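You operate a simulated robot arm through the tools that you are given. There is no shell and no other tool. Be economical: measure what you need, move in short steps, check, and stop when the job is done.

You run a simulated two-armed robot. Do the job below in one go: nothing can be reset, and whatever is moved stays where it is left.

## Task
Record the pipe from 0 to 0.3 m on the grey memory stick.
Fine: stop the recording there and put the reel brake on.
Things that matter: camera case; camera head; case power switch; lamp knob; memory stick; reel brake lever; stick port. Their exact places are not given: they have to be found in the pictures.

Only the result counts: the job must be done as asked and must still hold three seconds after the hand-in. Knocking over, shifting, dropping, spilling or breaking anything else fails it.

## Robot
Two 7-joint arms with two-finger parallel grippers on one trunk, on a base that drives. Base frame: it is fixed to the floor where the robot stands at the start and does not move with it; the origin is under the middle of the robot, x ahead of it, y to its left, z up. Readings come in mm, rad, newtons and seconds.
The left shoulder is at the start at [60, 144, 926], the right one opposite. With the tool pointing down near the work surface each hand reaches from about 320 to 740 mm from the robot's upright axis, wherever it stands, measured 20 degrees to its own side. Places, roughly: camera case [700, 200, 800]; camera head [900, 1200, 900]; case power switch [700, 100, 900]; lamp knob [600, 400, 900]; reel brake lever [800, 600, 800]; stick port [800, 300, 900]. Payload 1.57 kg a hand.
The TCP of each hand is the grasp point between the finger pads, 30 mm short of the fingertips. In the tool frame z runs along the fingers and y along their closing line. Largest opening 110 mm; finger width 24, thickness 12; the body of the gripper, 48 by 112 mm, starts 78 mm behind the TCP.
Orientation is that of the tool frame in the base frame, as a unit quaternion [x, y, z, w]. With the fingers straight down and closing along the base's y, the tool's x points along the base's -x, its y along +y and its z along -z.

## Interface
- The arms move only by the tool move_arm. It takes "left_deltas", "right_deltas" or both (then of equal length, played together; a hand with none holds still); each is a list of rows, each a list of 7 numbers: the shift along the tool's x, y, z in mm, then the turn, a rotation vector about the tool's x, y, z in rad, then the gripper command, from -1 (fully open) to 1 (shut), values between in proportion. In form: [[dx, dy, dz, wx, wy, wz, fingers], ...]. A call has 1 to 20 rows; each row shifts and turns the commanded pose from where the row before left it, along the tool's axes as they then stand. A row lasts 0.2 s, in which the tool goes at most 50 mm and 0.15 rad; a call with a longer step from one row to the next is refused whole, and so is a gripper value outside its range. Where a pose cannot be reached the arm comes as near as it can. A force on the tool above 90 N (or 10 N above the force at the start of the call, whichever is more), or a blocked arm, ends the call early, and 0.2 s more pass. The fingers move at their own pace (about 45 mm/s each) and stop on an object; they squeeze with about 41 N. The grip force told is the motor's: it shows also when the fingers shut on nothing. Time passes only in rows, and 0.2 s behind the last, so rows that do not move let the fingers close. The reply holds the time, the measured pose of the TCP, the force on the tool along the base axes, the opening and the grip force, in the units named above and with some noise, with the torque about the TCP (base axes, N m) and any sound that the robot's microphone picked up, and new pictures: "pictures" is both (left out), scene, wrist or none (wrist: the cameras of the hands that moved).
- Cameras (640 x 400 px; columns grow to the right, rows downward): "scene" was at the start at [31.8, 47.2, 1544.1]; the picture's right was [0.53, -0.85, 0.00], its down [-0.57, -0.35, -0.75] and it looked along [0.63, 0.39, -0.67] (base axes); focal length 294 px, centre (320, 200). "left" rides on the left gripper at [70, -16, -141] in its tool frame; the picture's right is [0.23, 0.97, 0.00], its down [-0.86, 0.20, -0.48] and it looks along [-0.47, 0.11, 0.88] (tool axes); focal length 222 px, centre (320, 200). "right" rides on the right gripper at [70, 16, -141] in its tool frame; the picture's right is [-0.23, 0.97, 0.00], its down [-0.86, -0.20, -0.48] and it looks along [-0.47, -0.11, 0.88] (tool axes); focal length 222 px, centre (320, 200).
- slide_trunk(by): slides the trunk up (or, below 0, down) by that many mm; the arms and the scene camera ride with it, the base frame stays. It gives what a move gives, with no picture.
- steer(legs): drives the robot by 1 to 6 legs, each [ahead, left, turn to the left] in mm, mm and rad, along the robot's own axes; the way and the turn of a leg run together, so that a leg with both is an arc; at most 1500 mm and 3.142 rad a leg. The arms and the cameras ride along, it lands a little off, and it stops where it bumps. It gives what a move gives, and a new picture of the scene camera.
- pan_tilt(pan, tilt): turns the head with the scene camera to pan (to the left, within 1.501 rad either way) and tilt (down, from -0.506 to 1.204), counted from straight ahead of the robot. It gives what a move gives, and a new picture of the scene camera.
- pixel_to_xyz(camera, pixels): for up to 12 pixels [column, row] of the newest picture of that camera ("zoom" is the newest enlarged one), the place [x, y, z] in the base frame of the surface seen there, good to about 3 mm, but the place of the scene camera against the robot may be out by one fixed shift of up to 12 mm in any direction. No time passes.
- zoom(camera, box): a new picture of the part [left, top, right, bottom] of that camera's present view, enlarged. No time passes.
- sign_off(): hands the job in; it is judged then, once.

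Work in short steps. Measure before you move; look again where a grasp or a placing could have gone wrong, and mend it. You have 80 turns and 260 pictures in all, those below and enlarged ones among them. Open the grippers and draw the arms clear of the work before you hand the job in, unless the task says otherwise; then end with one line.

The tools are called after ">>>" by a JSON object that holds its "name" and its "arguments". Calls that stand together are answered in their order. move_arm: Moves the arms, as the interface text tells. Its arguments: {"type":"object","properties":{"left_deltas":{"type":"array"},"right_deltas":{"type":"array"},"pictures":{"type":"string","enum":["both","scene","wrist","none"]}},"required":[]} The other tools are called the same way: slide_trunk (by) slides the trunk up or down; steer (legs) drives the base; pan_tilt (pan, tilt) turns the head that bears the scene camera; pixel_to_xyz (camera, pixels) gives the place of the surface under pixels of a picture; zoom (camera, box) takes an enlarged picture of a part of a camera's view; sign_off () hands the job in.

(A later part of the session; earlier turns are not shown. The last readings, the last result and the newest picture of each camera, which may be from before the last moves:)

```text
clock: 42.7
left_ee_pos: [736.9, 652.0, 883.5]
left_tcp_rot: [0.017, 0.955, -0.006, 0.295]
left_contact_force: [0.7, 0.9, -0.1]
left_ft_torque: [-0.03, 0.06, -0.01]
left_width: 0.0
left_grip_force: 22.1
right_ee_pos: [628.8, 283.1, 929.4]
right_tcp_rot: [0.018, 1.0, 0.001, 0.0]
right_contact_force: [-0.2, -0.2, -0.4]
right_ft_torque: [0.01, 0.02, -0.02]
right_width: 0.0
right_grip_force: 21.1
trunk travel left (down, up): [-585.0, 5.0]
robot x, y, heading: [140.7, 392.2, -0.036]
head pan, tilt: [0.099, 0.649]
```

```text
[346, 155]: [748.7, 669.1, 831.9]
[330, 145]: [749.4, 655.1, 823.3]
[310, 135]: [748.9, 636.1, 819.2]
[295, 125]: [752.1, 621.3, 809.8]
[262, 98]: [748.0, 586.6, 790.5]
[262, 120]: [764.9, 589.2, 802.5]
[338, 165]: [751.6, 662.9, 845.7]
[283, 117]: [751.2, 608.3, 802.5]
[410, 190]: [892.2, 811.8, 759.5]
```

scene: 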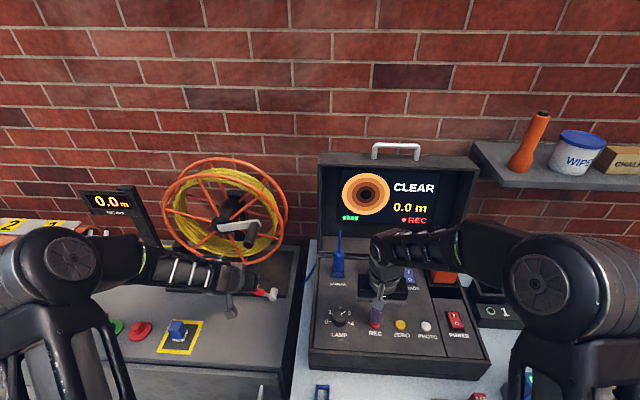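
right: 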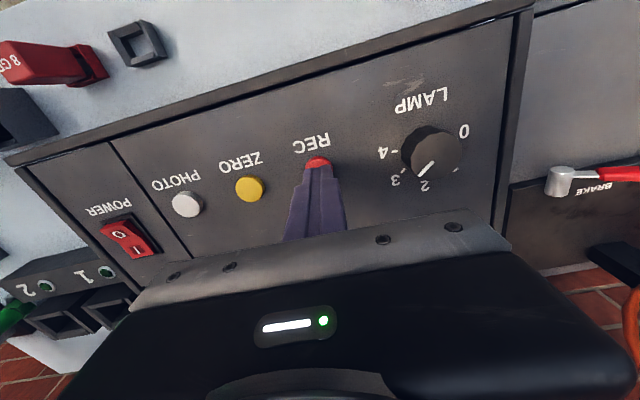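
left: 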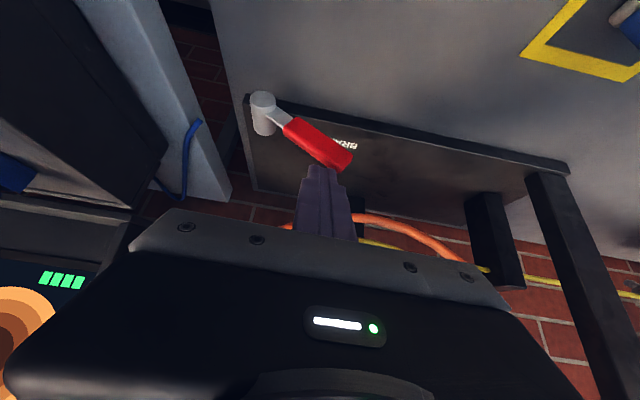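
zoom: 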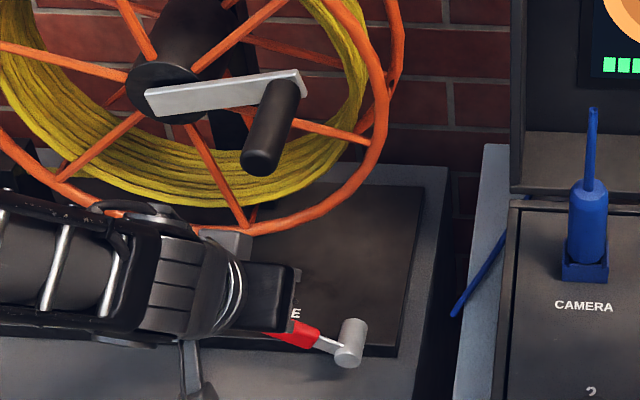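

The fingertips are right above the lever (at [754,651,859]; its top there is ≈838). I press down gently by 32 mm in small rows.

>>> {"name": "move_arm", "arguments": {"left_deltas": [[4.5, 0, 6.6, 0, 0, 0, 1], [4.5, 0, 6.6, 0, 0, 0, 1], [2.3, 0, 3.3, 0, 0, 0, 1], [2.3, 0, 3.3, 0, 0, 0, 1], [2.3, 0, 3.3, 0, 0, 0, 1], [2.3, 0, 3.3, 0, 0, 0, 1], [0, 0, 0, 0, 0, 0, 1]]}}

>>> {"name": "zoom", "arguments": {"camera": "left", "box": [220, 60, 460, 210]}}

```text
clock: 43.9
left_ee_pos: [736.5, 649.9, 873.4]
left_tcp_rot: [0.02, 0.951, -0.001, 0.309]
left_contact_force: [-39.8, -1.9, 50.3]
left_ft_torque: [0.43, 0.47, 0.37]
left_width: 0.1
left_grip_force: 21.1
right_ee_pos: [622.1, 283.0, 931.4]
right_tcp_rot: [0.016, 1.0, 0.001, 0.005]
right_contact_force: [-0.9, 0.2, -0.2]
right_ft_torque: [-0.02, -0.02, 0.01]
right_width: 0.0
right_grip_force: 21.1
trunk travel left (down, up): [-585.0, 5.0]
robot x, y, heading: [142.6, 393.7, -0.04]
head pan, tilt: [0.099, 0.649]
stopped in row 5 (left hand): the force on the tool passed its limit at 94 N (the readings are from after the stop); the commanded pose is now the measured one
```

scene: 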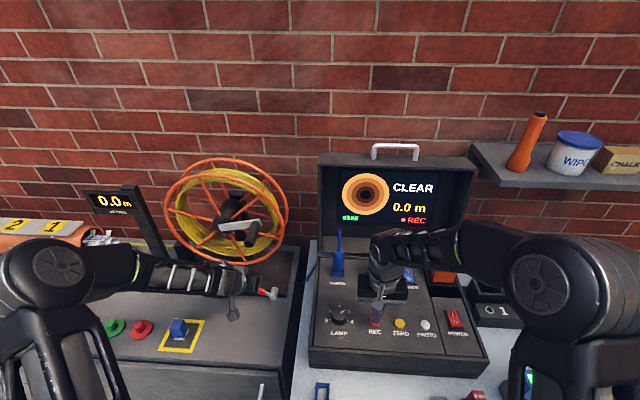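
left: 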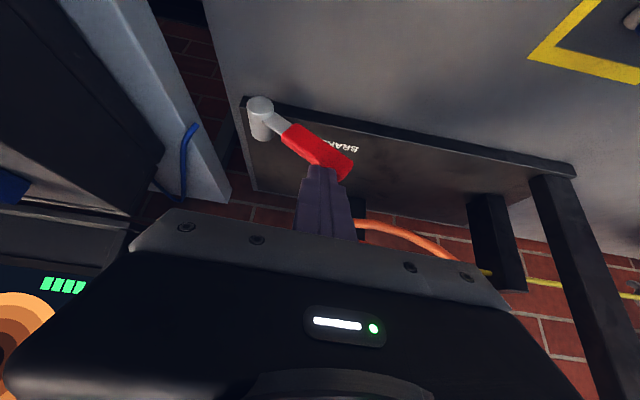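

```text
2.67 times, centred on (340, 135) of left
```

zoom: 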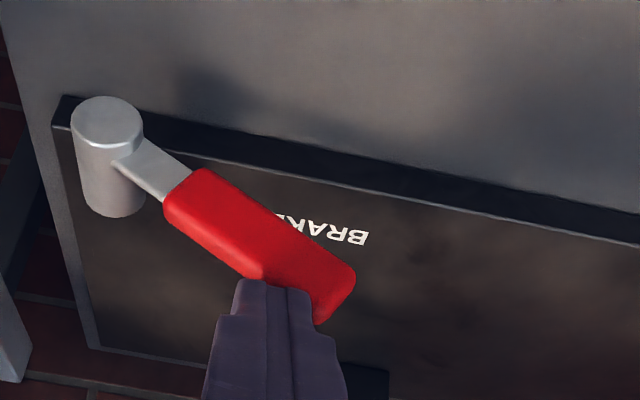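

The lever is at its lower stop (94 N, did not move), so releasing the brake must be upward. I back off along the tool and roll the left hand 90° so the fingers can take the lever front and back.

>>> {"name": "move_arm", "arguments": {"left_deltas": [[0, 0, -20, 0, 0, 0, 1], [0, 0, -20, 0, 0, 0, 0.1], [0, 0, -20, 0, 0, 0, 0.1], [0, 0, 0, 0, 0, 0.15, 0.1], [0, 0, 0, 0, 0, 0.15, 0.1], [0, 0, 0, 0, 0, 0.15, 0.1], [0, 0, 0, 0, 0, 0.15, 0.1], [0, 0, 0, 0, 0, 0.15, 0.1], [0, 0, 0, 0, 0, 0.15, 0.1], [0, 0, 0, 0, 0, 0.15, 0.1], [0, 0, 0, 0, 0, 0.15, 0.1], [0, 0, 0, 0, 0, 0.15, 0.1], [0, 0, 0, 0, 0, 0.15, 0.1], [0, 0, 0, 0, 0, 0.07, 0.1], [0, 0, 0, 0, 0, 0, 0.1]]}}

>>> {"name": "zoom", "arguments": {"camera": "scene", "box": [310, 150, 490, 262]}}

```text
clock: 47.1
left_ee_pos: [707.9, 653.5, 915.2]
left_tcp_rot: [0.686, 0.661, 0.214, 0.216]
left_contact_force: [0.3, -0.7, 0.5]
left_ft_torque: [-0.01, 0.02, 0.0]
left_width: 49.5
left_grip_force: 0.1
right_ee_pos: [628.5, 283.4, 930.3]
right_tcp_rot: [0.018, 1.0, 0.0, 0.0]
right_contact_force: [0.0, 0.1, -0.5]
right_ft_torque: [-0.01, 0.01, -0.01]
right_width: 0.0
right_grip_force: 21.4
trunk travel left (down, up): [-585.0, 5.0]
robot x, y, heading: [144.2, 392.2, -0.032]
head pan, tilt: [0.099, 0.649]
```

scene: 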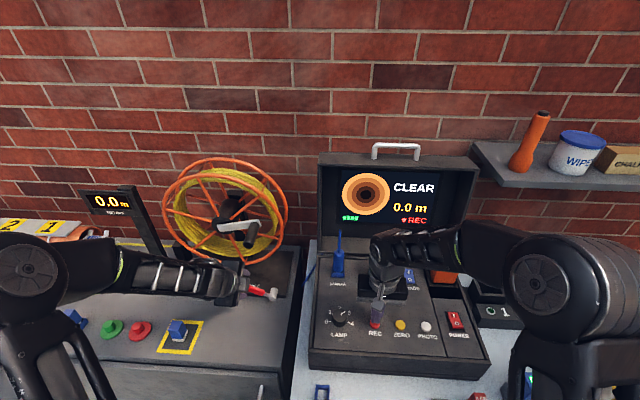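
left: 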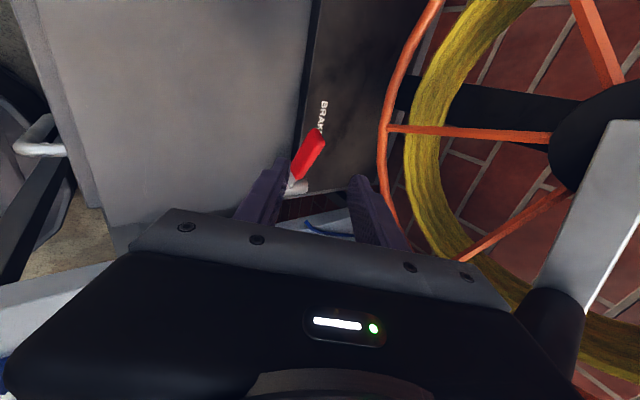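

```text
3.56 times, centred on (400, 206) of scene
```

zoom: 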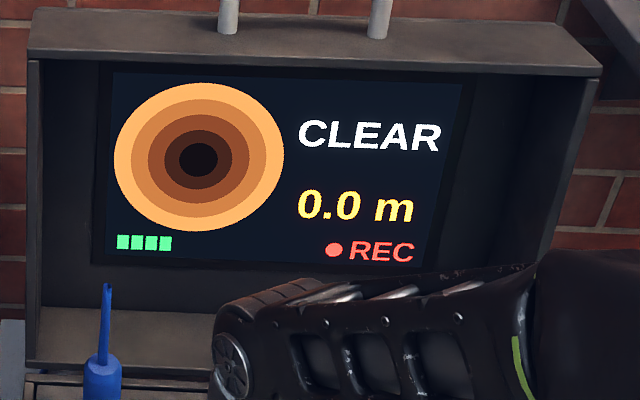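

The hand rolled well. I verify the lever's place in this view before going in.

>>> {"name": "pixel_to_xyz", "arguments": {"camera": "left", "pixels": [[318, 140], [310, 150], [302, 165], [296, 185], [322, 133], [307, 140], [305, 150]]}}

>>> {"name": "zoom", "arguments": {"camera": "left", "box": [230, 80, 430, 205]}}

```text
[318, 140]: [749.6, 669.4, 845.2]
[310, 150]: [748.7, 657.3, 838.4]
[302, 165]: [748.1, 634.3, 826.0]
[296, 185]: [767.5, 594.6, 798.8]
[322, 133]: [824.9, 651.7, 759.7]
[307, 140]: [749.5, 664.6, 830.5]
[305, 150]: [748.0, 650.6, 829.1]
```

```text
3.20 times, centred on (330, 142) of left
```

zoom: 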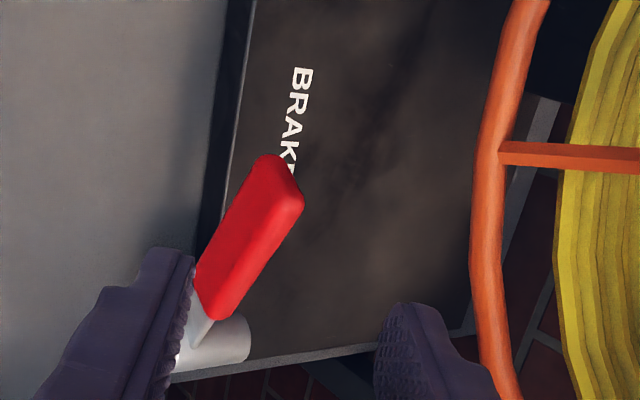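

I move in along the tool so the fingers straddle the red grip, then close.

>>> {"name": "move_arm", "arguments": {"left_deltas": [[0, -1.8, 23.2, 0, 0, 0, 0.1], [0, -1.8, 23.2, 0, 0, 0, 0.1], [0, -1.8, 23.2, 0, 0, 0, 0.1], [0, -1.8, 23.2, 0, 0, 0, 0.1], [0, 0, 0, 0, 0, 0, 0.1], [0, 0, 0, 0, 0, 0, 0.8], [0, 0, 0, 0, 0, 0, 0.8], [0, 0, 0, 0, 0, 0, 0.8]]}}

>>> {"name": "zoom", "arguments": {"camera": "left", "box": [230, 80, 430, 205]}}

```text
clock: 48.9
left_ee_pos: [751.1, 652.6, 831.3]
left_tcp_rot: [0.687, 0.661, 0.211, 0.216]
left_contact_force: [-18.7, -1.9, -10.9]
left_ft_torque: [0.57, 0.71, -0.37]
left_width: 32.6
left_grip_force: 30.7
right_ee_pos: [628.1, 283.3, 928.8]
right_tcp_rot: [0.017, 1.0, -0.001, 0.001]
right_contact_force: [0.1, 0.9, 0.2]
right_ft_torque: [0.0, 0.0, -0.01]
right_width: 0.0
right_grip_force: 21.7
trunk travel left (down, up): [-585.0, 5.0]
robot x, y, heading: [141.9, 394.8, -0.031]
head pan, tilt: [0.099, 0.649]
```

scene: 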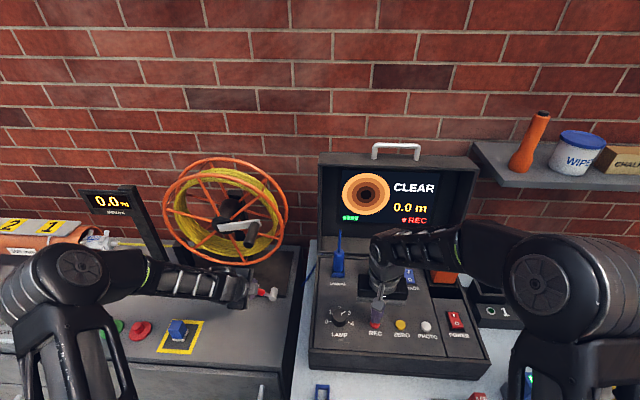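
left: 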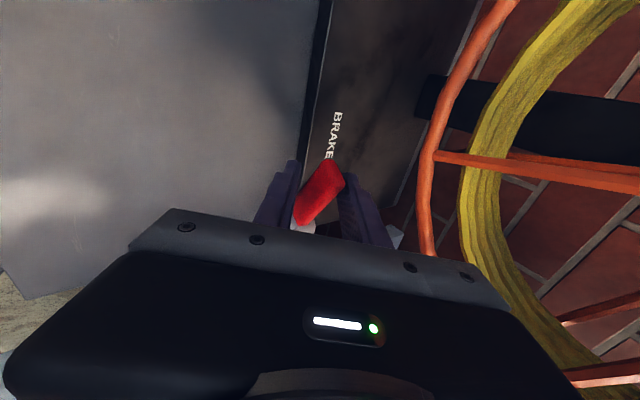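

```text
3.20 times, centred on (330, 142) of left
```

zoom: 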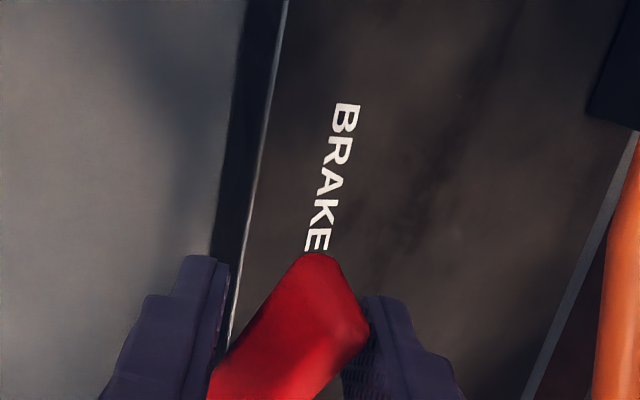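

The lever is gripped. I lift it along its arc by about 30° in six rows.

>>> {"name": "move_arm", "arguments": {"left_deltas": [[-3.5, 3.2, -4.4, 0, 0, 0, 0.9], [-3.9, 3.0, -4.1, 0, 0, 0, 0.9], [-4.2, 2.9, -3.9, 0, 0, 0, 0.9], [-4.6, 2.7, -3.6, 0, 0, 0, 0.9], [-5, 2.4, -3.3, 0, 0, 0, 0.9], [-5.4, 2.2, -3, 0, 0, 0, 0.9], [0, 0, 0, 0, 0, 0, 0.9]]}}

>>> {"name": "zoom", "arguments": {"camera": "left", "box": [230, 80, 430, 205]}}

>>> {"name": "zoom", "arguments": {"camera": "scene", "box": [210, 200, 320, 310]}}

```text
clock: 50.5
left_ee_pos: [755.4, 637.8, 858.3]
left_tcp_rot: [0.683, 0.666, 0.218, 0.208]
left_contact_force: [-6.6, 29.4, -22.0]
left_ft_torque: [2.97, 0.61, -0.13]
left_width: 37.2
left_grip_force: 43.3
right_ee_pos: [629.9, 285.6, 928.7]
right_tcp_rot: [0.017, 1.0, -0.002, 0.0]
right_contact_force: [0.2, 0.0, 0.0]
right_ft_torque: [-0.01, -0.02, 0.0]
right_width: 0.1
right_grip_force: 21.0
trunk travel left (down, up): [-585.0, 5.0]
robot x, y, heading: [141.0, 391.2, -0.034]
head pan, tilt: [0.099, 0.649]
```

scene: 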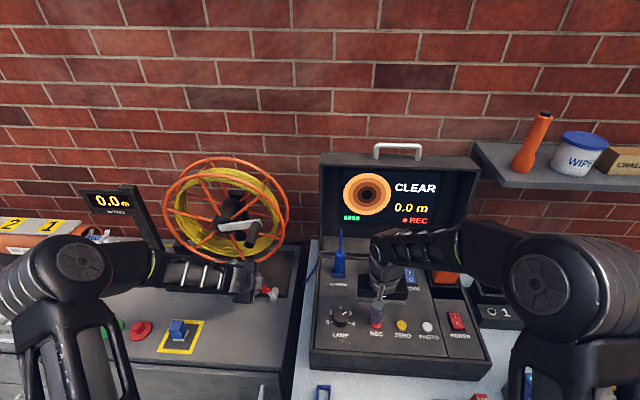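
left: 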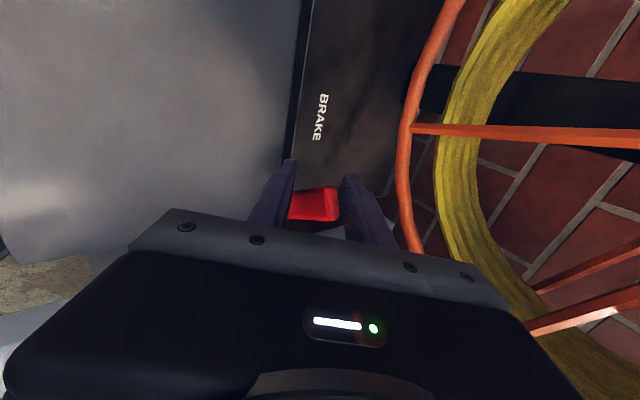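

```text
3.20 times, centred on (330, 142) of left
```

zoom: 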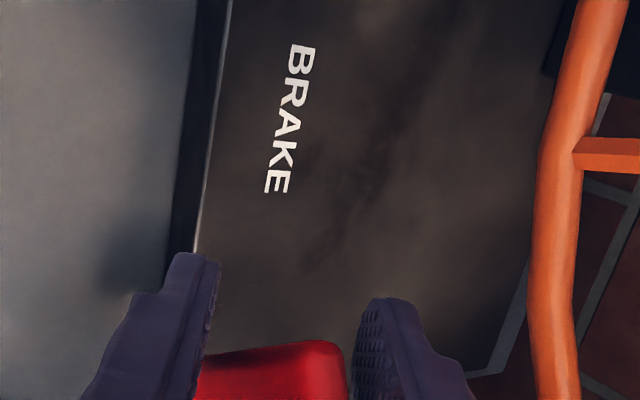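

```text
3.64 times, centred on (265, 255) of scene
```

zoom: 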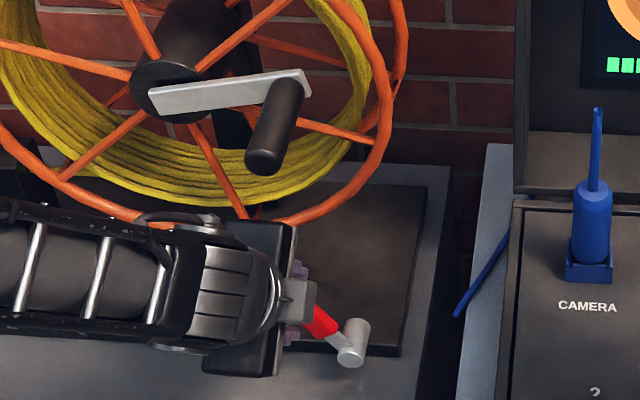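

The lever is rising (about 50° now). I continue the arc, turning the hand with it about the base x axis.

>>> {"name": "move_arm", "arguments": {"left_deltas": [[-5, 2.8, -3.6, 0, 0.08, 0.058, 0.9], [-6, 2.4, -3.0, 0, 0.08, 0.058, 0.9], [-7, 2.0, -2.5, 0, 0.08, 0.058, 0.9], [-7, 1.4, -1.5, 0, 0.08, 0.058, 0.9], [-7, 0.5, -0.5, 0, 0.08, 0.058, 0.9], [0, 0, 0, 0, 0, 0, 0.9]]}}

>>> {"name": "zoom", "arguments": {"camera": "scene", "box": [210, 200, 320, 310]}}

```text
clock: 51.9
left_ee_pos: [754.8, 597.3, 875.4]
left_tcp_rot: [0.713, 0.585, 0.383, 0.046]
left_contact_force: [-7.9, 28.4, 40.5]
left_ft_torque: [1.89, 1.9, 0.41]
left_width: 38.2
left_grip_force: 43.9
right_ee_pos: [626.6, 285.0, 931.3]
right_tcp_rot: [0.017, 1.0, -0.001, 0.002]
right_contact_force: [0.7, -0.1, -0.5]
right_ft_torque: [0.0, 0.01, 0.02]
right_width: 0.0
right_grip_force: 21.5
trunk travel left (down, up): [-585.0, 5.0]
robot x, y, heading: [142.8, 396.4, -0.032]
head pan, tilt: [0.099, 0.649]
```

scene: 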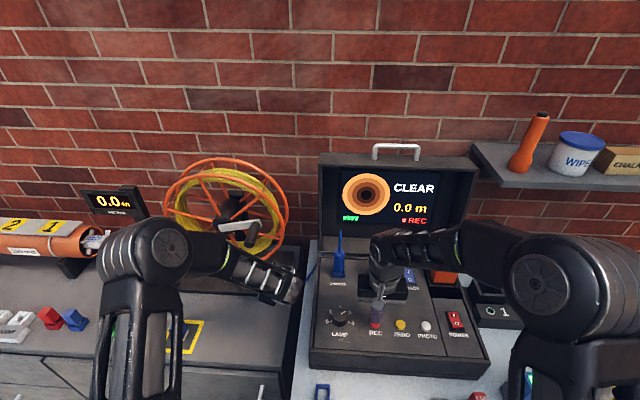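
left: 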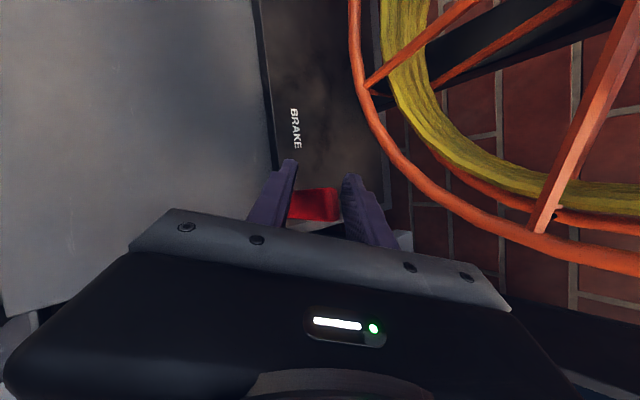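

```text
3.64 times, centred on (265, 255) of scene
```

zoom: 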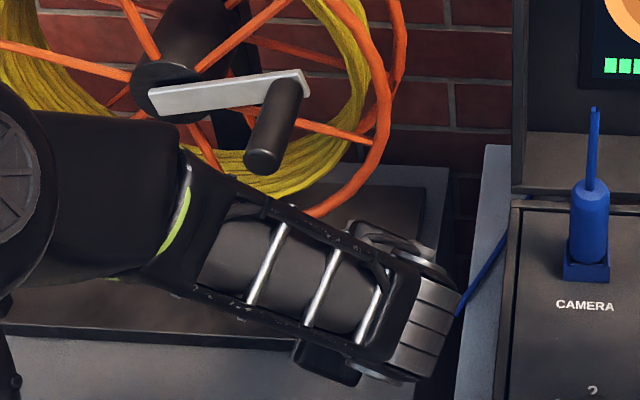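

The lever now stands near vertical. I push on over the top by about 30 mm in −y to find the other end.

>>> {"name": "move_arm", "arguments": {"left_deltas": [[-9, 3, -4, 0, 0.04, 0.03, 0.9], [-9.2, 2.6, -3.1, 0, 0.04, 0.03, 0.9], [-9.2, 2, -2, 0, 0.04, 0.03, 0.9], [0, 0, 0, 0, 0, 0, 0.9]]}}

>>> {"name": "zoom", "arguments": {"camera": "left", "box": [230, 80, 430, 205]}}

```text
clock: 52.7
left_ee_pos: [753.6, 591.5, 876.1]
left_tcp_rot: [0.7, 0.564, 0.437, -0.025]
left_contact_force: [-10.7, 13.2, 17.1]
left_ft_torque: [-0.16, 1.76, 1.09]
left_width: 37.3
left_grip_force: 43.8
right_ee_pos: [627.9, 282.4, 930.0]
right_tcp_rot: [0.017, 1.0, 0.0, 0.0]
right_contact_force: [-0.7, -1.0, -0.8]
right_ft_torque: [0.08, 0.01, 0.02]
right_width: 0.3
right_grip_force: 20.8
trunk travel left (down, up): [-585.0, 5.0]
robot x, y, heading: [141.6, 394.2, -0.034]
head pan, tilt: [0.099, 0.649]
stopped in row 4 (left hand): the force on the tool passed its limit at 91 N (the readings are from after the stop); the commanded pose is now the measured one
```

scene: 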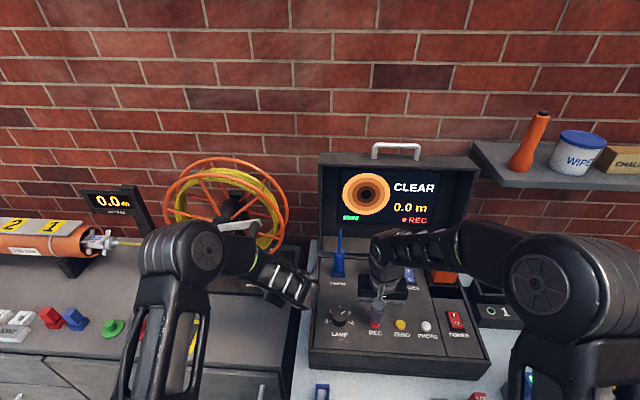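
left: 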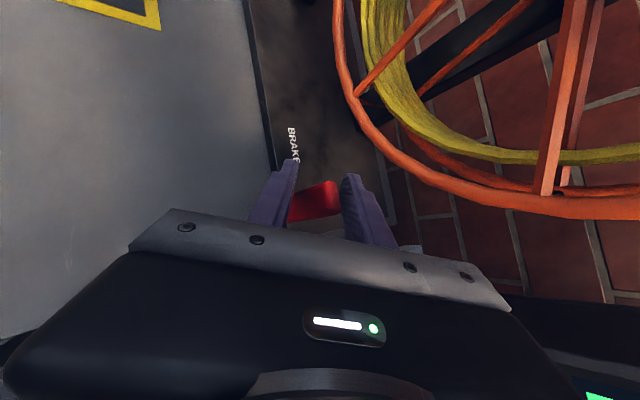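

```text
3.20 times, centred on (330, 142) of left
```

zoom: 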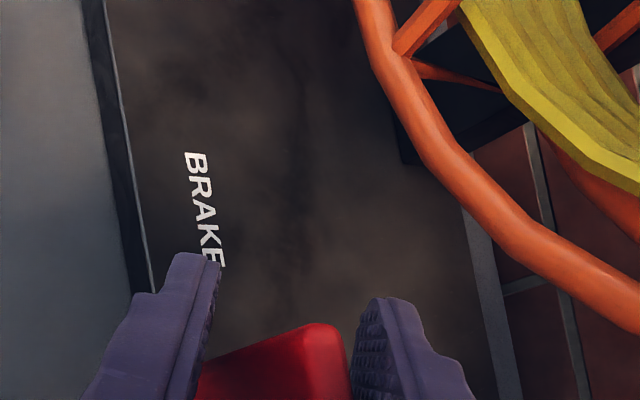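

The lever met its upper stop near vertical. I open the fingers and back out along the tool.

>>> {"name": "move_arm", "arguments": {"left_deltas": [[0, 0, 0, 0, 0, 0, -0.1], [0, 0, 0, 0, 0, 0, -0.1], [0, 0, -15, 0, 0, 0, -0.1], [0, 0, -25, 0, 0, 0, -0.1], [0, 0, -30, 0, 0, 0, -0.1], [0, 0, -30, 0, 0, 0, -0.1], [0, 0, -30, 0, 0, 0, -0.1], [0, 0, 0, 0, 0, 0, -0.1]]}}

>>> {"name": "zoom", "arguments": {"camera": "left", "box": [230, 80, 430, 205]}}

>>> {"name": "zoom", "arguments": {"camera": "scene", "box": [130, 150, 430, 310]}}

```text
clock: 54.5
left_ee_pos: [681.2, 520.5, 955.3]
left_tcp_rot: [0.705, 0.561, 0.433, -0.02]
left_contact_force: [0.5, -0.1, -0.3]
left_ft_torque: [-0.01, -0.01, 0.05]
left_width: 60.8
left_grip_force: 0.0
right_ee_pos: [629.8, 285.4, 929.9]
right_tcp_rot: [0.017, 1.0, 0.0, 0.0]
right_contact_force: [-0.4, 0.0, 0.0]
right_ft_torque: [0.03, 0.01, 0.01]
right_width: 0.0
right_grip_force: 21.6
trunk travel left (down, up): [-585.0, 5.0]
robot x, y, heading: [142.0, 391.3, -0.035]
head pan, tilt: [0.099, 0.649]
```

scene: 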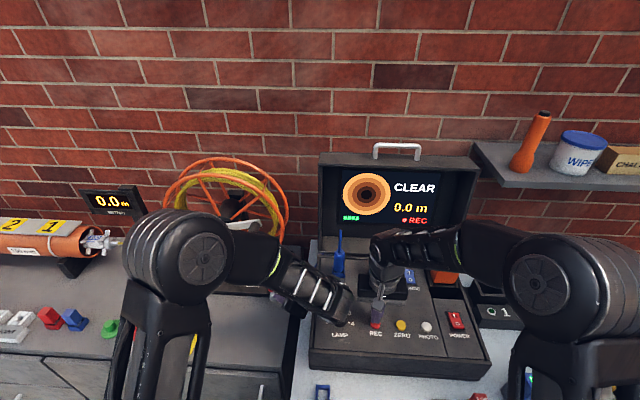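
left: 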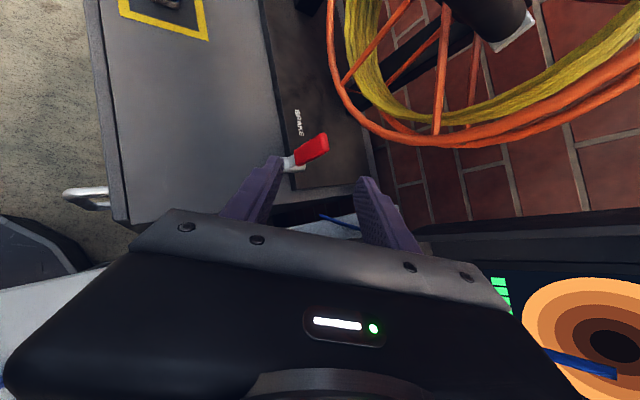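

```text
3.20 times, centred on (330, 142) of left
```

zoom: 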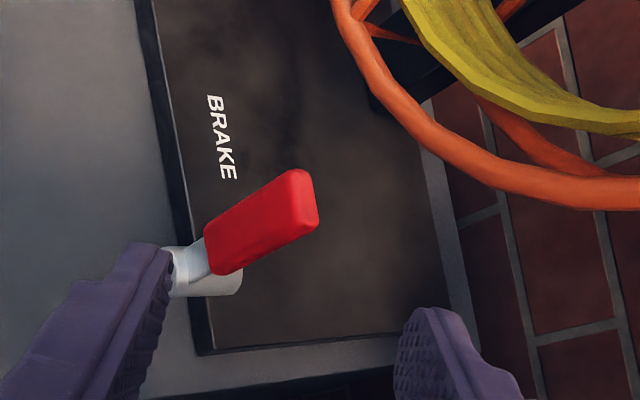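

```text
2.13 times, centred on (280, 230) of scene
```

zoom: 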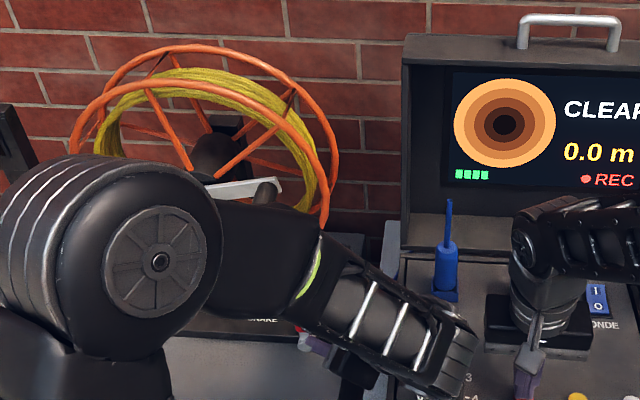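

The lever stays up. I undo the lean and the roll of the left hand in place, to return to the crank-grip orientation.

>>> {"name": "move_arm", "arguments": {"left_deltas": [[0, 0, -10, 0, -0.12, -0.087, -0.1], [0, 0, -10, 0, -0.12, -0.087, -0.1], [0, 0, -10, 0, -0.12, -0.087, -0.1], [0, 0, -10, 0, -0.12, -0.087, -0.1], [0, 0, 0, 0, 0, -0.15, -0.2], [0, 0, 0, 0, 0, -0.15, -0.2], [0, 0, 0, 0, 0, -0.15, -0.2], [0, 0, 0, 0, 0, -0.15, -0.2], [0, 0, 0, 0, 0, -0.15, -0.2], [0, 0, 0, 0, 0, -0.15, -0.2], [0, 0, 0, 0, 0, -0.15, -0.2], [0, 0, 0, 0, 0, -0.15, -0.2], [0, 0, 0, 0, 0, -0.15, -0.2], [0, 0, 0, 0, 0, -0.15, -0.2], [0, 0, 0, 0, 0, -0.07, -0.2], [0, 0, 0, 0, 0, 0, -0.2]]}}

```text
clock: 57.9
left_ee_pos: [656.9, 505.6, 983.7]
left_tcp_rot: [0.013, 0.949, 0.045, 0.31]
left_contact_force: [-0.2, 0.0, 0.7]
left_ft_torque: [0.01, 0.0, 0.0]
left_width: 66.0
left_grip_force: 0.1
right_ee_pos: [628.7, 286.3, 929.0]
right_tcp_rot: [0.017, 1.0, 0.001, 0.0]
right_contact_force: [-0.5, -0.6, -0.3]
right_ft_torque: [0.03, 0.0, 0.02]
right_width: 0.3
right_grip_force: 21.3
trunk travel left (down, up): [-585.0, 5.0]
robot x, y, heading: [143.7, 393.4, -0.037]
head pan, tilt: [0.099, 0.649]
```

scene: 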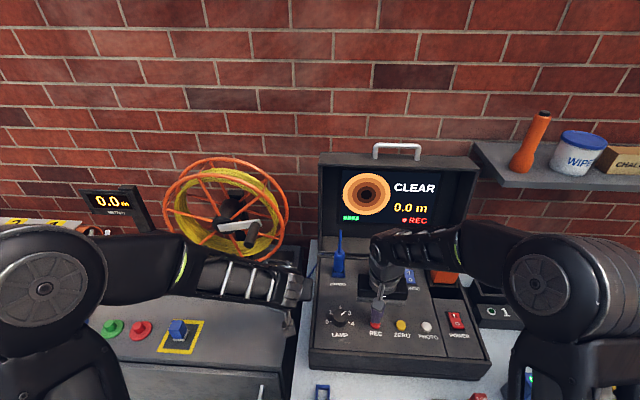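
left: 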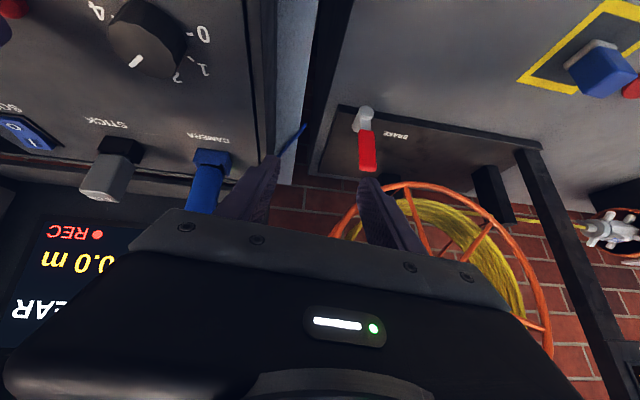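

The orientation is restored and the lever is upright. I move to the pre-grasp in front of the handle.

>>> {"name": "move_arm", "arguments": {"left_deltas": [[-10.2, 32.2, -13.7, 0, 0, 0, -0.2], [-10.2, 32.2, -13.7, 0, 0, 0, -0.2], [-10.2, 32.2, -13.7, 0, 0, 0, -0.2], [-10.2, 32.2, -13.7, 0, 0, 0, -0.2], [0, 0, 0, 0, 0, 0, -0.2], [0, 0, 0, 0, 0, 0, -0.2]]}}

>>> {"name": "zoom", "arguments": {"camera": "left", "box": [220, 110, 480, 272]}}

```text
clock: 59.3
left_ee_pos: [656.0, 626.6, 1063.0]
left_tcp_rot: [0.013, 0.949, 0.045, 0.31]
left_contact_force: [0.1, -1.4, -0.4]
left_ft_torque: [-0.01, -0.03, 0.02]
left_width: 65.7
left_grip_force: 0.0
right_ee_pos: [629.2, 283.9, 928.6]
right_tcp_rot: [0.016, 1.0, -0.001, -0.001]
right_contact_force: [-0.8, 0.1, 0.0]
right_ft_torque: [0.02, 0.01, 0.0]
right_width: 0.1
right_grip_force: 21.0
trunk travel left (down, up): [-585.0, 5.0]
robot x, y, heading: [141.0, 392.5, -0.035]
head pan, tilt: [0.099, 0.649]
```

scene: 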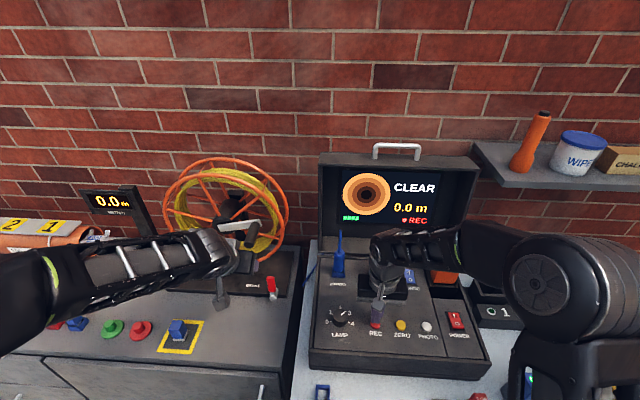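
left: 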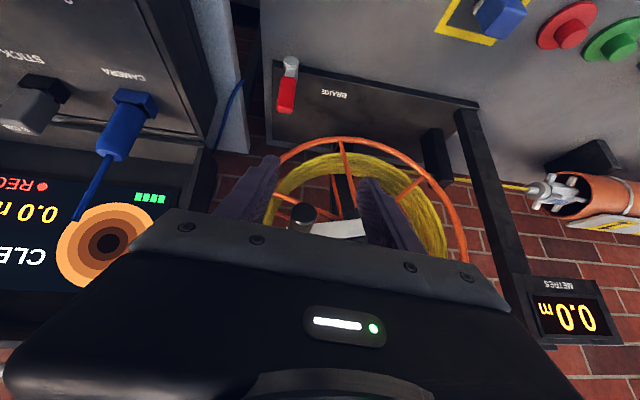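

```text
2.46 times, centred on (350, 191) of left
```

zoom: 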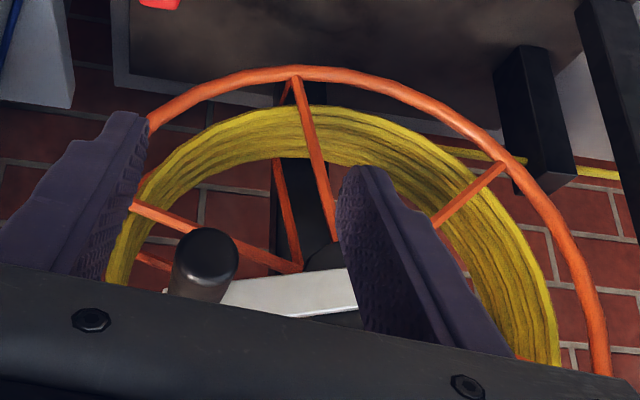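

I move in around the handle and close on it.

>>> {"name": "move_arm", "arguments": {"left_deltas": [[-15.9, -0.4, 17.2, 0, 0, 0, -0.2], [-15.9, -0.4, 17.2, 0, 0, 0, -0.2], [-15.9, -0.4, 17.2, 0, 0, 0, -0.2], [-15.9, -0.4, 17.2, 0, 0, 0, -0.2], [0, 0, 0, 0, 0, 0, 0.2], [0, 0, 0, 0, 0, 0, 0.5], [0, 0, 0, 0, 0, 0, 0.7], [0, 0, 0, 0, 0, 0, 0.8]]}}

>>> {"name": "zoom", "arguments": {"camera": "scene", "box": [310, 150, 490, 262]}}

```text
clock: 61.1
left_ee_pos: [748.2, 624.5, 1045.0]
left_tcp_rot: [0.015, 0.949, 0.044, 0.311]
left_contact_force: [0.0, -7.1, -2.4]
left_ft_torque: [-0.31, 0.14, -0.19]
left_width: 27.3
left_grip_force: 26.4
right_ee_pos: [629.4, 283.7, 928.3]
right_tcp_rot: [0.017, 1.0, 0.0, 0.0]
right_contact_force: [0.1, -0.3, 0.0]
right_ft_torque: [0.0, 0.03, -0.02]
right_width: 0.0
right_grip_force: 21.1
trunk travel left (down, up): [-585.0, 5.0]
robot x, y, heading: [145.3, 392.9, -0.038]
head pan, tilt: [0.099, 0.649]
```

scene: 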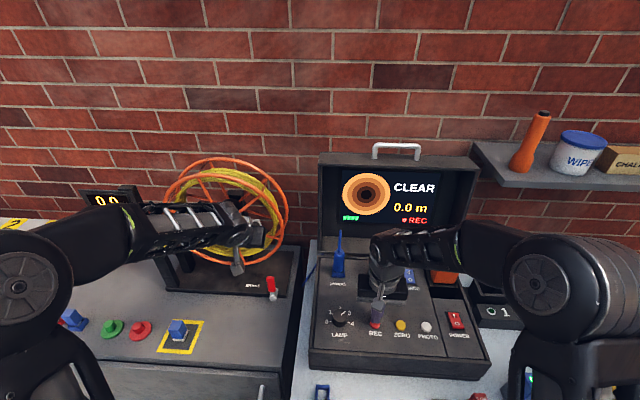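
left: 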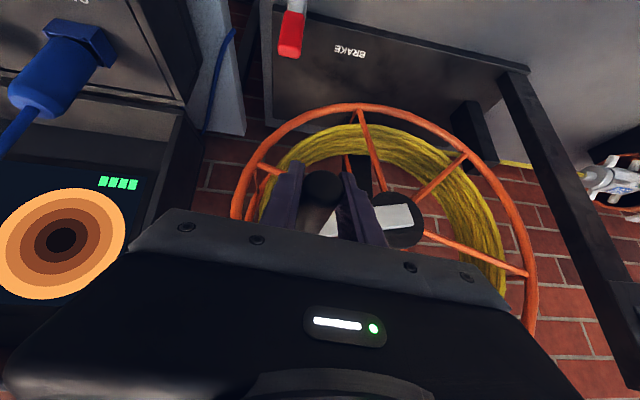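

```text
3.56 times, centred on (400, 206) of scene
```

zoom: 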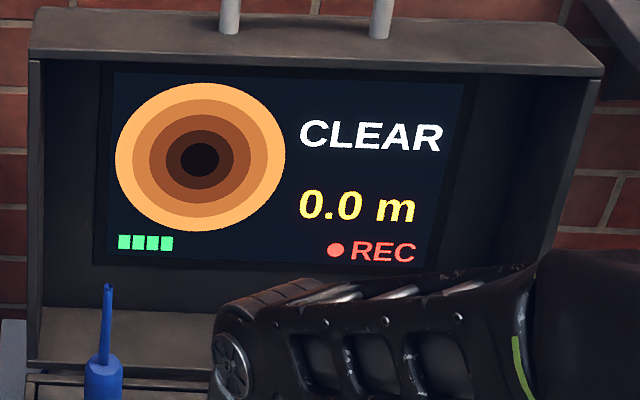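

Still CLEAR at 0.0. With the brake released I turn the handle 15° downward and watch the grip.

>>> {"name": "move_arm", "arguments": {"left_deltas": [[5.1, -2.5, 6.9, 0, 0, 0, 0.9], [5.2, -1.7, 7.05, 0, 0, 0, 0.9], [5.25, -1.0, 7.15, 0, 0, 0, 0.9], [0, 0, 0, 0, 0, 0, 0.9]]}}

>>> {"name": "zoom", "arguments": {"camera": "scene", "box": [310, 150, 490, 262]}}

```text
clock: 62.1
left_ee_pos: [749.3, 622.9, 1017.3]
left_tcp_rot: [0.014, 0.949, 0.044, 0.31]
left_contact_force: [1.6, -17.1, -1.3]
left_ft_torque: [0.02, -0.03, 0.29]
left_width: 27.9
left_grip_force: 37.4
right_ee_pos: [629.9, 282.0, 928.1]
right_tcp_rot: [0.017, 1.0, 0.001, 0.0]
right_contact_force: [-0.8, 0.6, -0.4]
right_ft_torque: [0.01, 0.02, 0.02]
right_width: 0.0
right_grip_force: 21.2
trunk travel left (down, up): [-585.0, 5.0]
robot x, y, heading: [142.9, 391.4, -0.034]
head pan, tilt: [0.099, 0.649]
```

scene: 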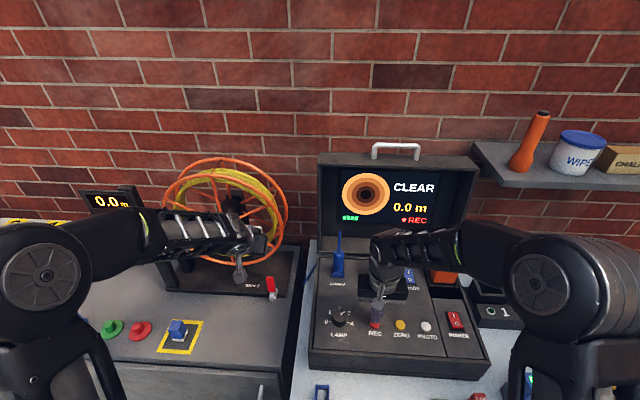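
left: 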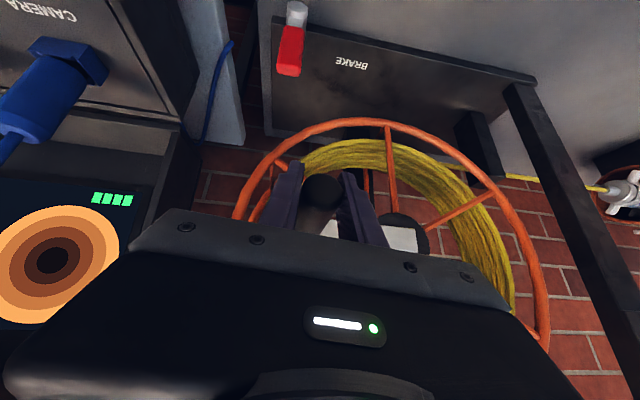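

```text
3.56 times, centred on (400, 206) of scene
```

zoom: 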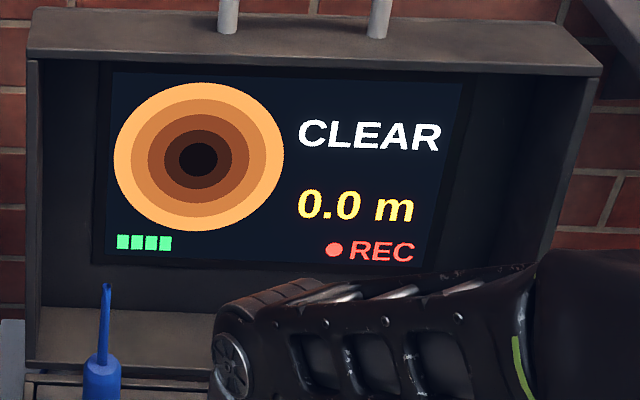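

The handle turned with the grip (28 mm, wheel rotated). I go on 30° more.

>>> {"name": "move_arm", "arguments": {"left_deltas": [[5.2, -2.2, 7.0, 0, 0, 0, 0.9], [5.25, 0.6, 7.15, 0, 0, 0, 0.9], [5.2, 1.3, 7.1, 0, 0, 0, 0.9], [5.1, 2.1, 6.95, 0, 0, 0, 0.9], [5.0, 2.9, 6.85, 0, 0, 0, 0.9], [4.8, 3.5, 6.6, 0, 0, 0, 0.9], [0, 0, 0, 0, 0, 0, 0.9]]}}

>>> {"name": "zoom", "arguments": {"camera": "scene", "box": [310, 150, 490, 262]}}

```text
clock: 63.7
left_ee_pos: [747.9, 633.3, 967.2]
left_tcp_rot: [0.015, 0.95, 0.044, 0.31]
left_contact_force: [-5.4, -24.8, -7.7]
left_ft_torque: [0.62, -0.51, 0.48]
left_width: 27.3
left_grip_force: 37.9
right_ee_pos: [630.4, 281.7, 929.2]
right_tcp_rot: [0.016, 1.0, 0.002, 0.0]
right_contact_force: [-0.1, 0.1, 0.9]
right_ft_torque: [0.01, 0.01, -0.01]
right_width: 0.0
right_grip_force: 21.4
trunk travel left (down, up): [-585.0, 5.0]
robot x, y, heading: [145.6, 391.8, -0.032]
head pan, tilt: [0.099, 0.649]
```

scene: 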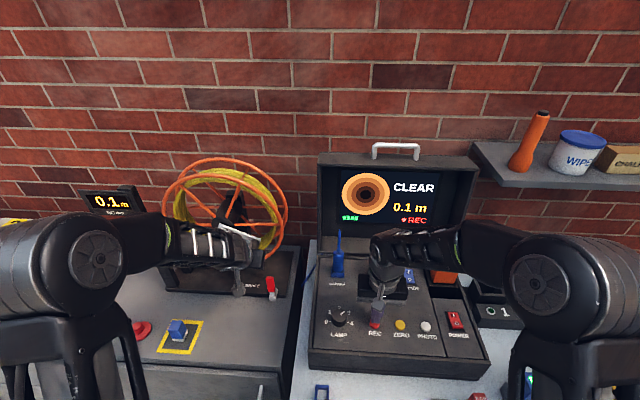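
left: 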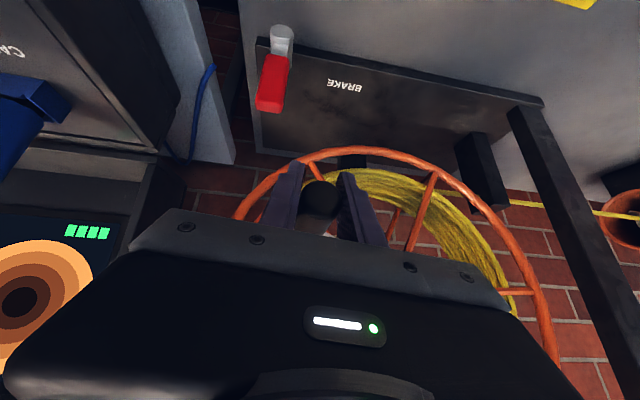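

```text
3.56 times, centred on (400, 206) of scene
```

zoom: 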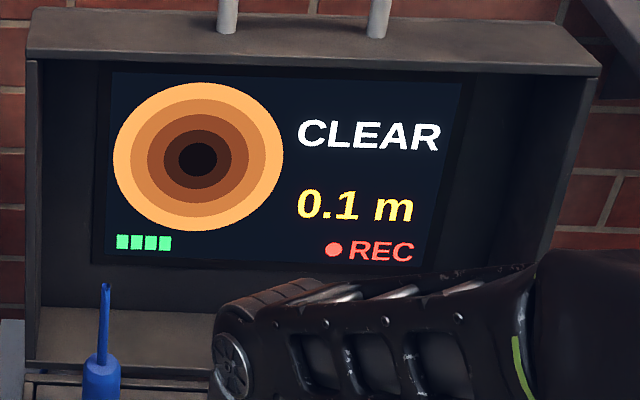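

The counter reads 0.1 m after about 45°. I continue 30° along the arc with a small y correction.

>>> {"name": "move_arm", "arguments": {"left_deltas": [[4.5, 2.3, 6.15, 0, 0, 0, 0.9], [4.4, 4.9, 6.0, 0, 0, 0, 0.9], [4.1, 5.6, 5.6, 0, 0, 0, 0.9], [3.8, 6.2, 5.2, 0, 0, 0, 0.9], [3.5, 6.7, 4.8, 0, 0, 0, 0.9], [3.1, 7.1, 4.3, 0, 0, 0, 0.9], [0, 0, 0, 0, 0, 0, 0.9]]}}

>>> {"name": "zoom", "arguments": {"camera": "scene", "box": [310, 150, 490, 262]}}

```text
clock: 65.3
left_ee_pos: [749.1, 677.7, 932.8]
left_tcp_rot: [0.013, 0.949, 0.047, 0.311]
left_contact_force: [3.6, -1.1, -0.1]
left_ft_torque: [0.11, 0.56, -0.78]
left_width: 27.9
left_grip_force: 38.2
right_ee_pos: [629.7, 285.0, 928.1]
right_tcp_rot: [0.017, 1.0, -0.001, 0.0]
right_contact_force: [-0.4, -0.2, 0.9]
right_ft_torque: [-0.03, 0.01, 0.01]
right_width: 0.0
right_grip_force: 21.3
trunk travel left (down, up): [-585.0, 5.0]
robot x, y, heading: [142.3, 392.6, -0.028]
head pan, tilt: [0.099, 0.649]
```

scene: 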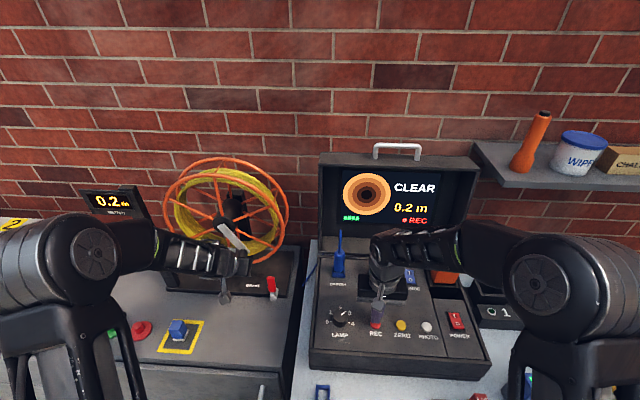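
left: 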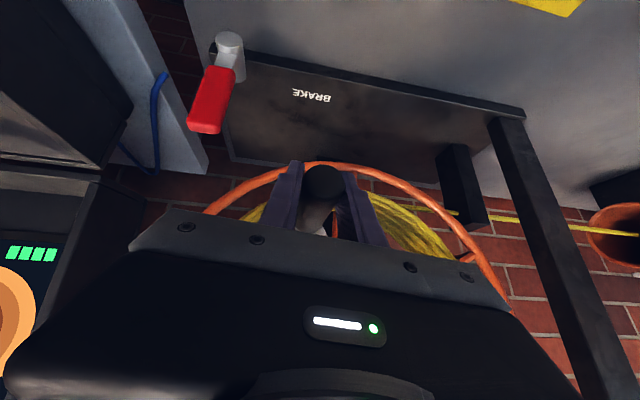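

```text
3.56 times, centred on (400, 206) of scene
```

zoom: 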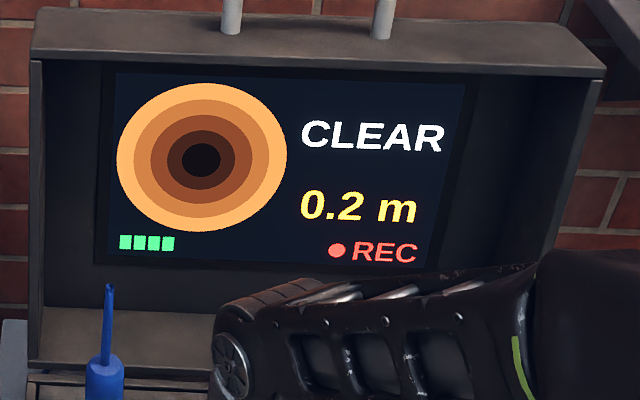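

0.2 m now, at about 77° of turn. I go on 20°.

>>> {"name": "move_arm", "arguments": {"left_deltas": [[2.7, 7.7, 3.7, 0, 0, 0, 0.9], [2.3, 8.0, 3.2, 0, 0, 0, 0.9], [1.9, 8.3, 2.7, 0, 0, 0, 0.9], [1.5, 8.6, 2.0, 0, 0, 0, 0.9], [0, 0, 0, 0, 0, 0, 0.9]], "pictures": "scene"}}

>>> {"name": "zoom", "arguments": {"camera": "scene", "box": [130, 150, 450, 310]}}

```text
clock: 66.5
left_ee_pos: [748.7, 708.5, 918.8]
left_tcp_rot: [0.013, 0.95, 0.045, 0.309]
left_contact_force: [12.4, -1.1, -4.2]
left_ft_torque: [0.14, 0.02, -1.13]
left_width: 27.2
left_grip_force: 38.0
right_ee_pos: [630.0, 284.4, 928.7]
right_tcp_rot: [0.017, 1.0, 0.0, 0.0]
right_contact_force: [-0.4, 0.3, 0.1]
right_ft_torque: [0.01, 0.02, 0.01]
right_width: 0.1
right_grip_force: 21.3
trunk travel left (down, up): [-585.0, 5.0]
robot x, y, heading: [145.9, 393.6, -0.029]
head pan, tilt: [0.099, 0.649]
```

scene: 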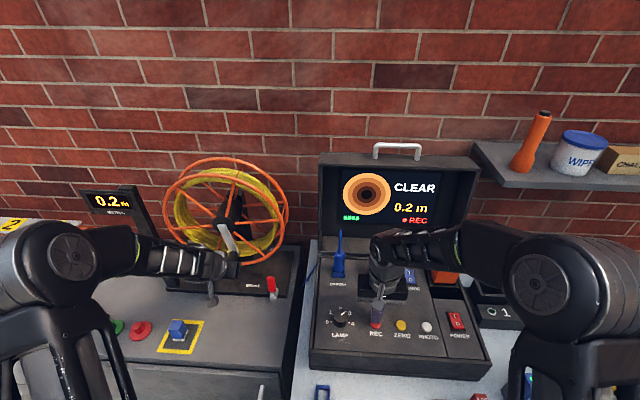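

```text
2.00 times, centred on (290, 230) of scene
```

zoom: 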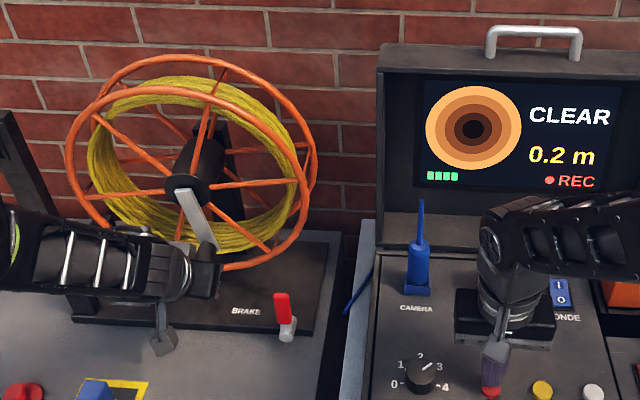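

Still 0.2 m at about 96°. I go 10° further.

>>> {"name": "move_arm", "arguments": {"left_deltas": [[1.0, 8.7, 1.4, 0, 0, 0, 0.9], [0.6, 8.9, 0.85, 0, 0, 0, 0.9], [0, 0, 0, 0, 0, 0, 0.9]], "pictures": "scene"}}

>>> {"name": "zoom", "arguments": {"camera": "scene", "box": [310, 150, 490, 262]}}

```text
clock: 67.3
left_ee_pos: [749.6, 727.9, 917.0]
left_tcp_rot: [0.013, 0.95, 0.045, 0.308]
left_contact_force: [5.8, -1.5, -9.7]
left_ft_torque: [0.3, 0.28, -0.95]
left_width: 27.8
left_grip_force: 38.1
right_ee_pos: [630.4, 284.7, 928.6]
right_tcp_rot: [0.016, 1.0, 0.0, 0.0]
right_contact_force: [0.7, 0.1, 0.1]
right_ft_torque: [-0.01, 0.0, -0.02]
right_width: 0.0
right_grip_force: 21.6
trunk travel left (down, up): [-585.0, 5.0]
robot x, y, heading: [142.7, 393.7, -0.038]
head pan, tilt: [0.099, 0.649]
```

scene: 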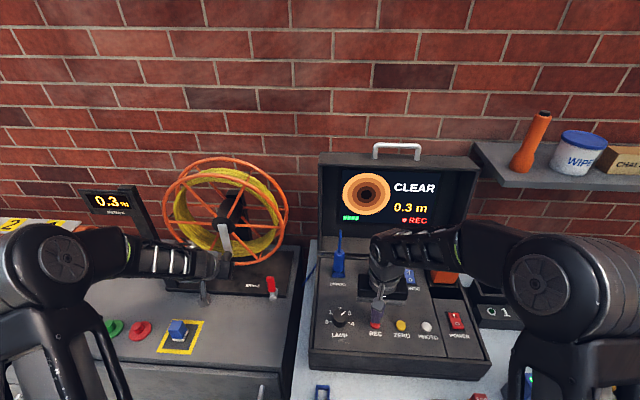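

```text
3.56 times, centred on (400, 206) of scene
```

zoom: 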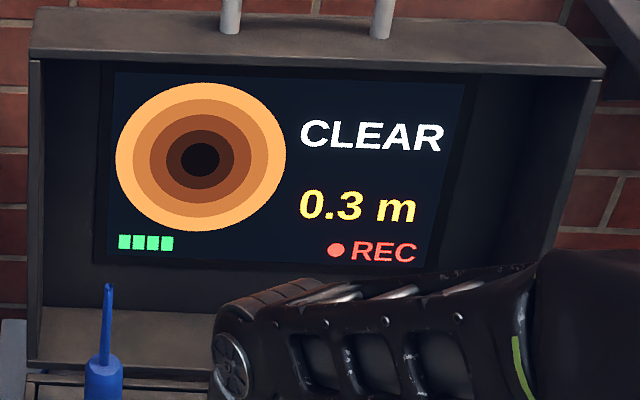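

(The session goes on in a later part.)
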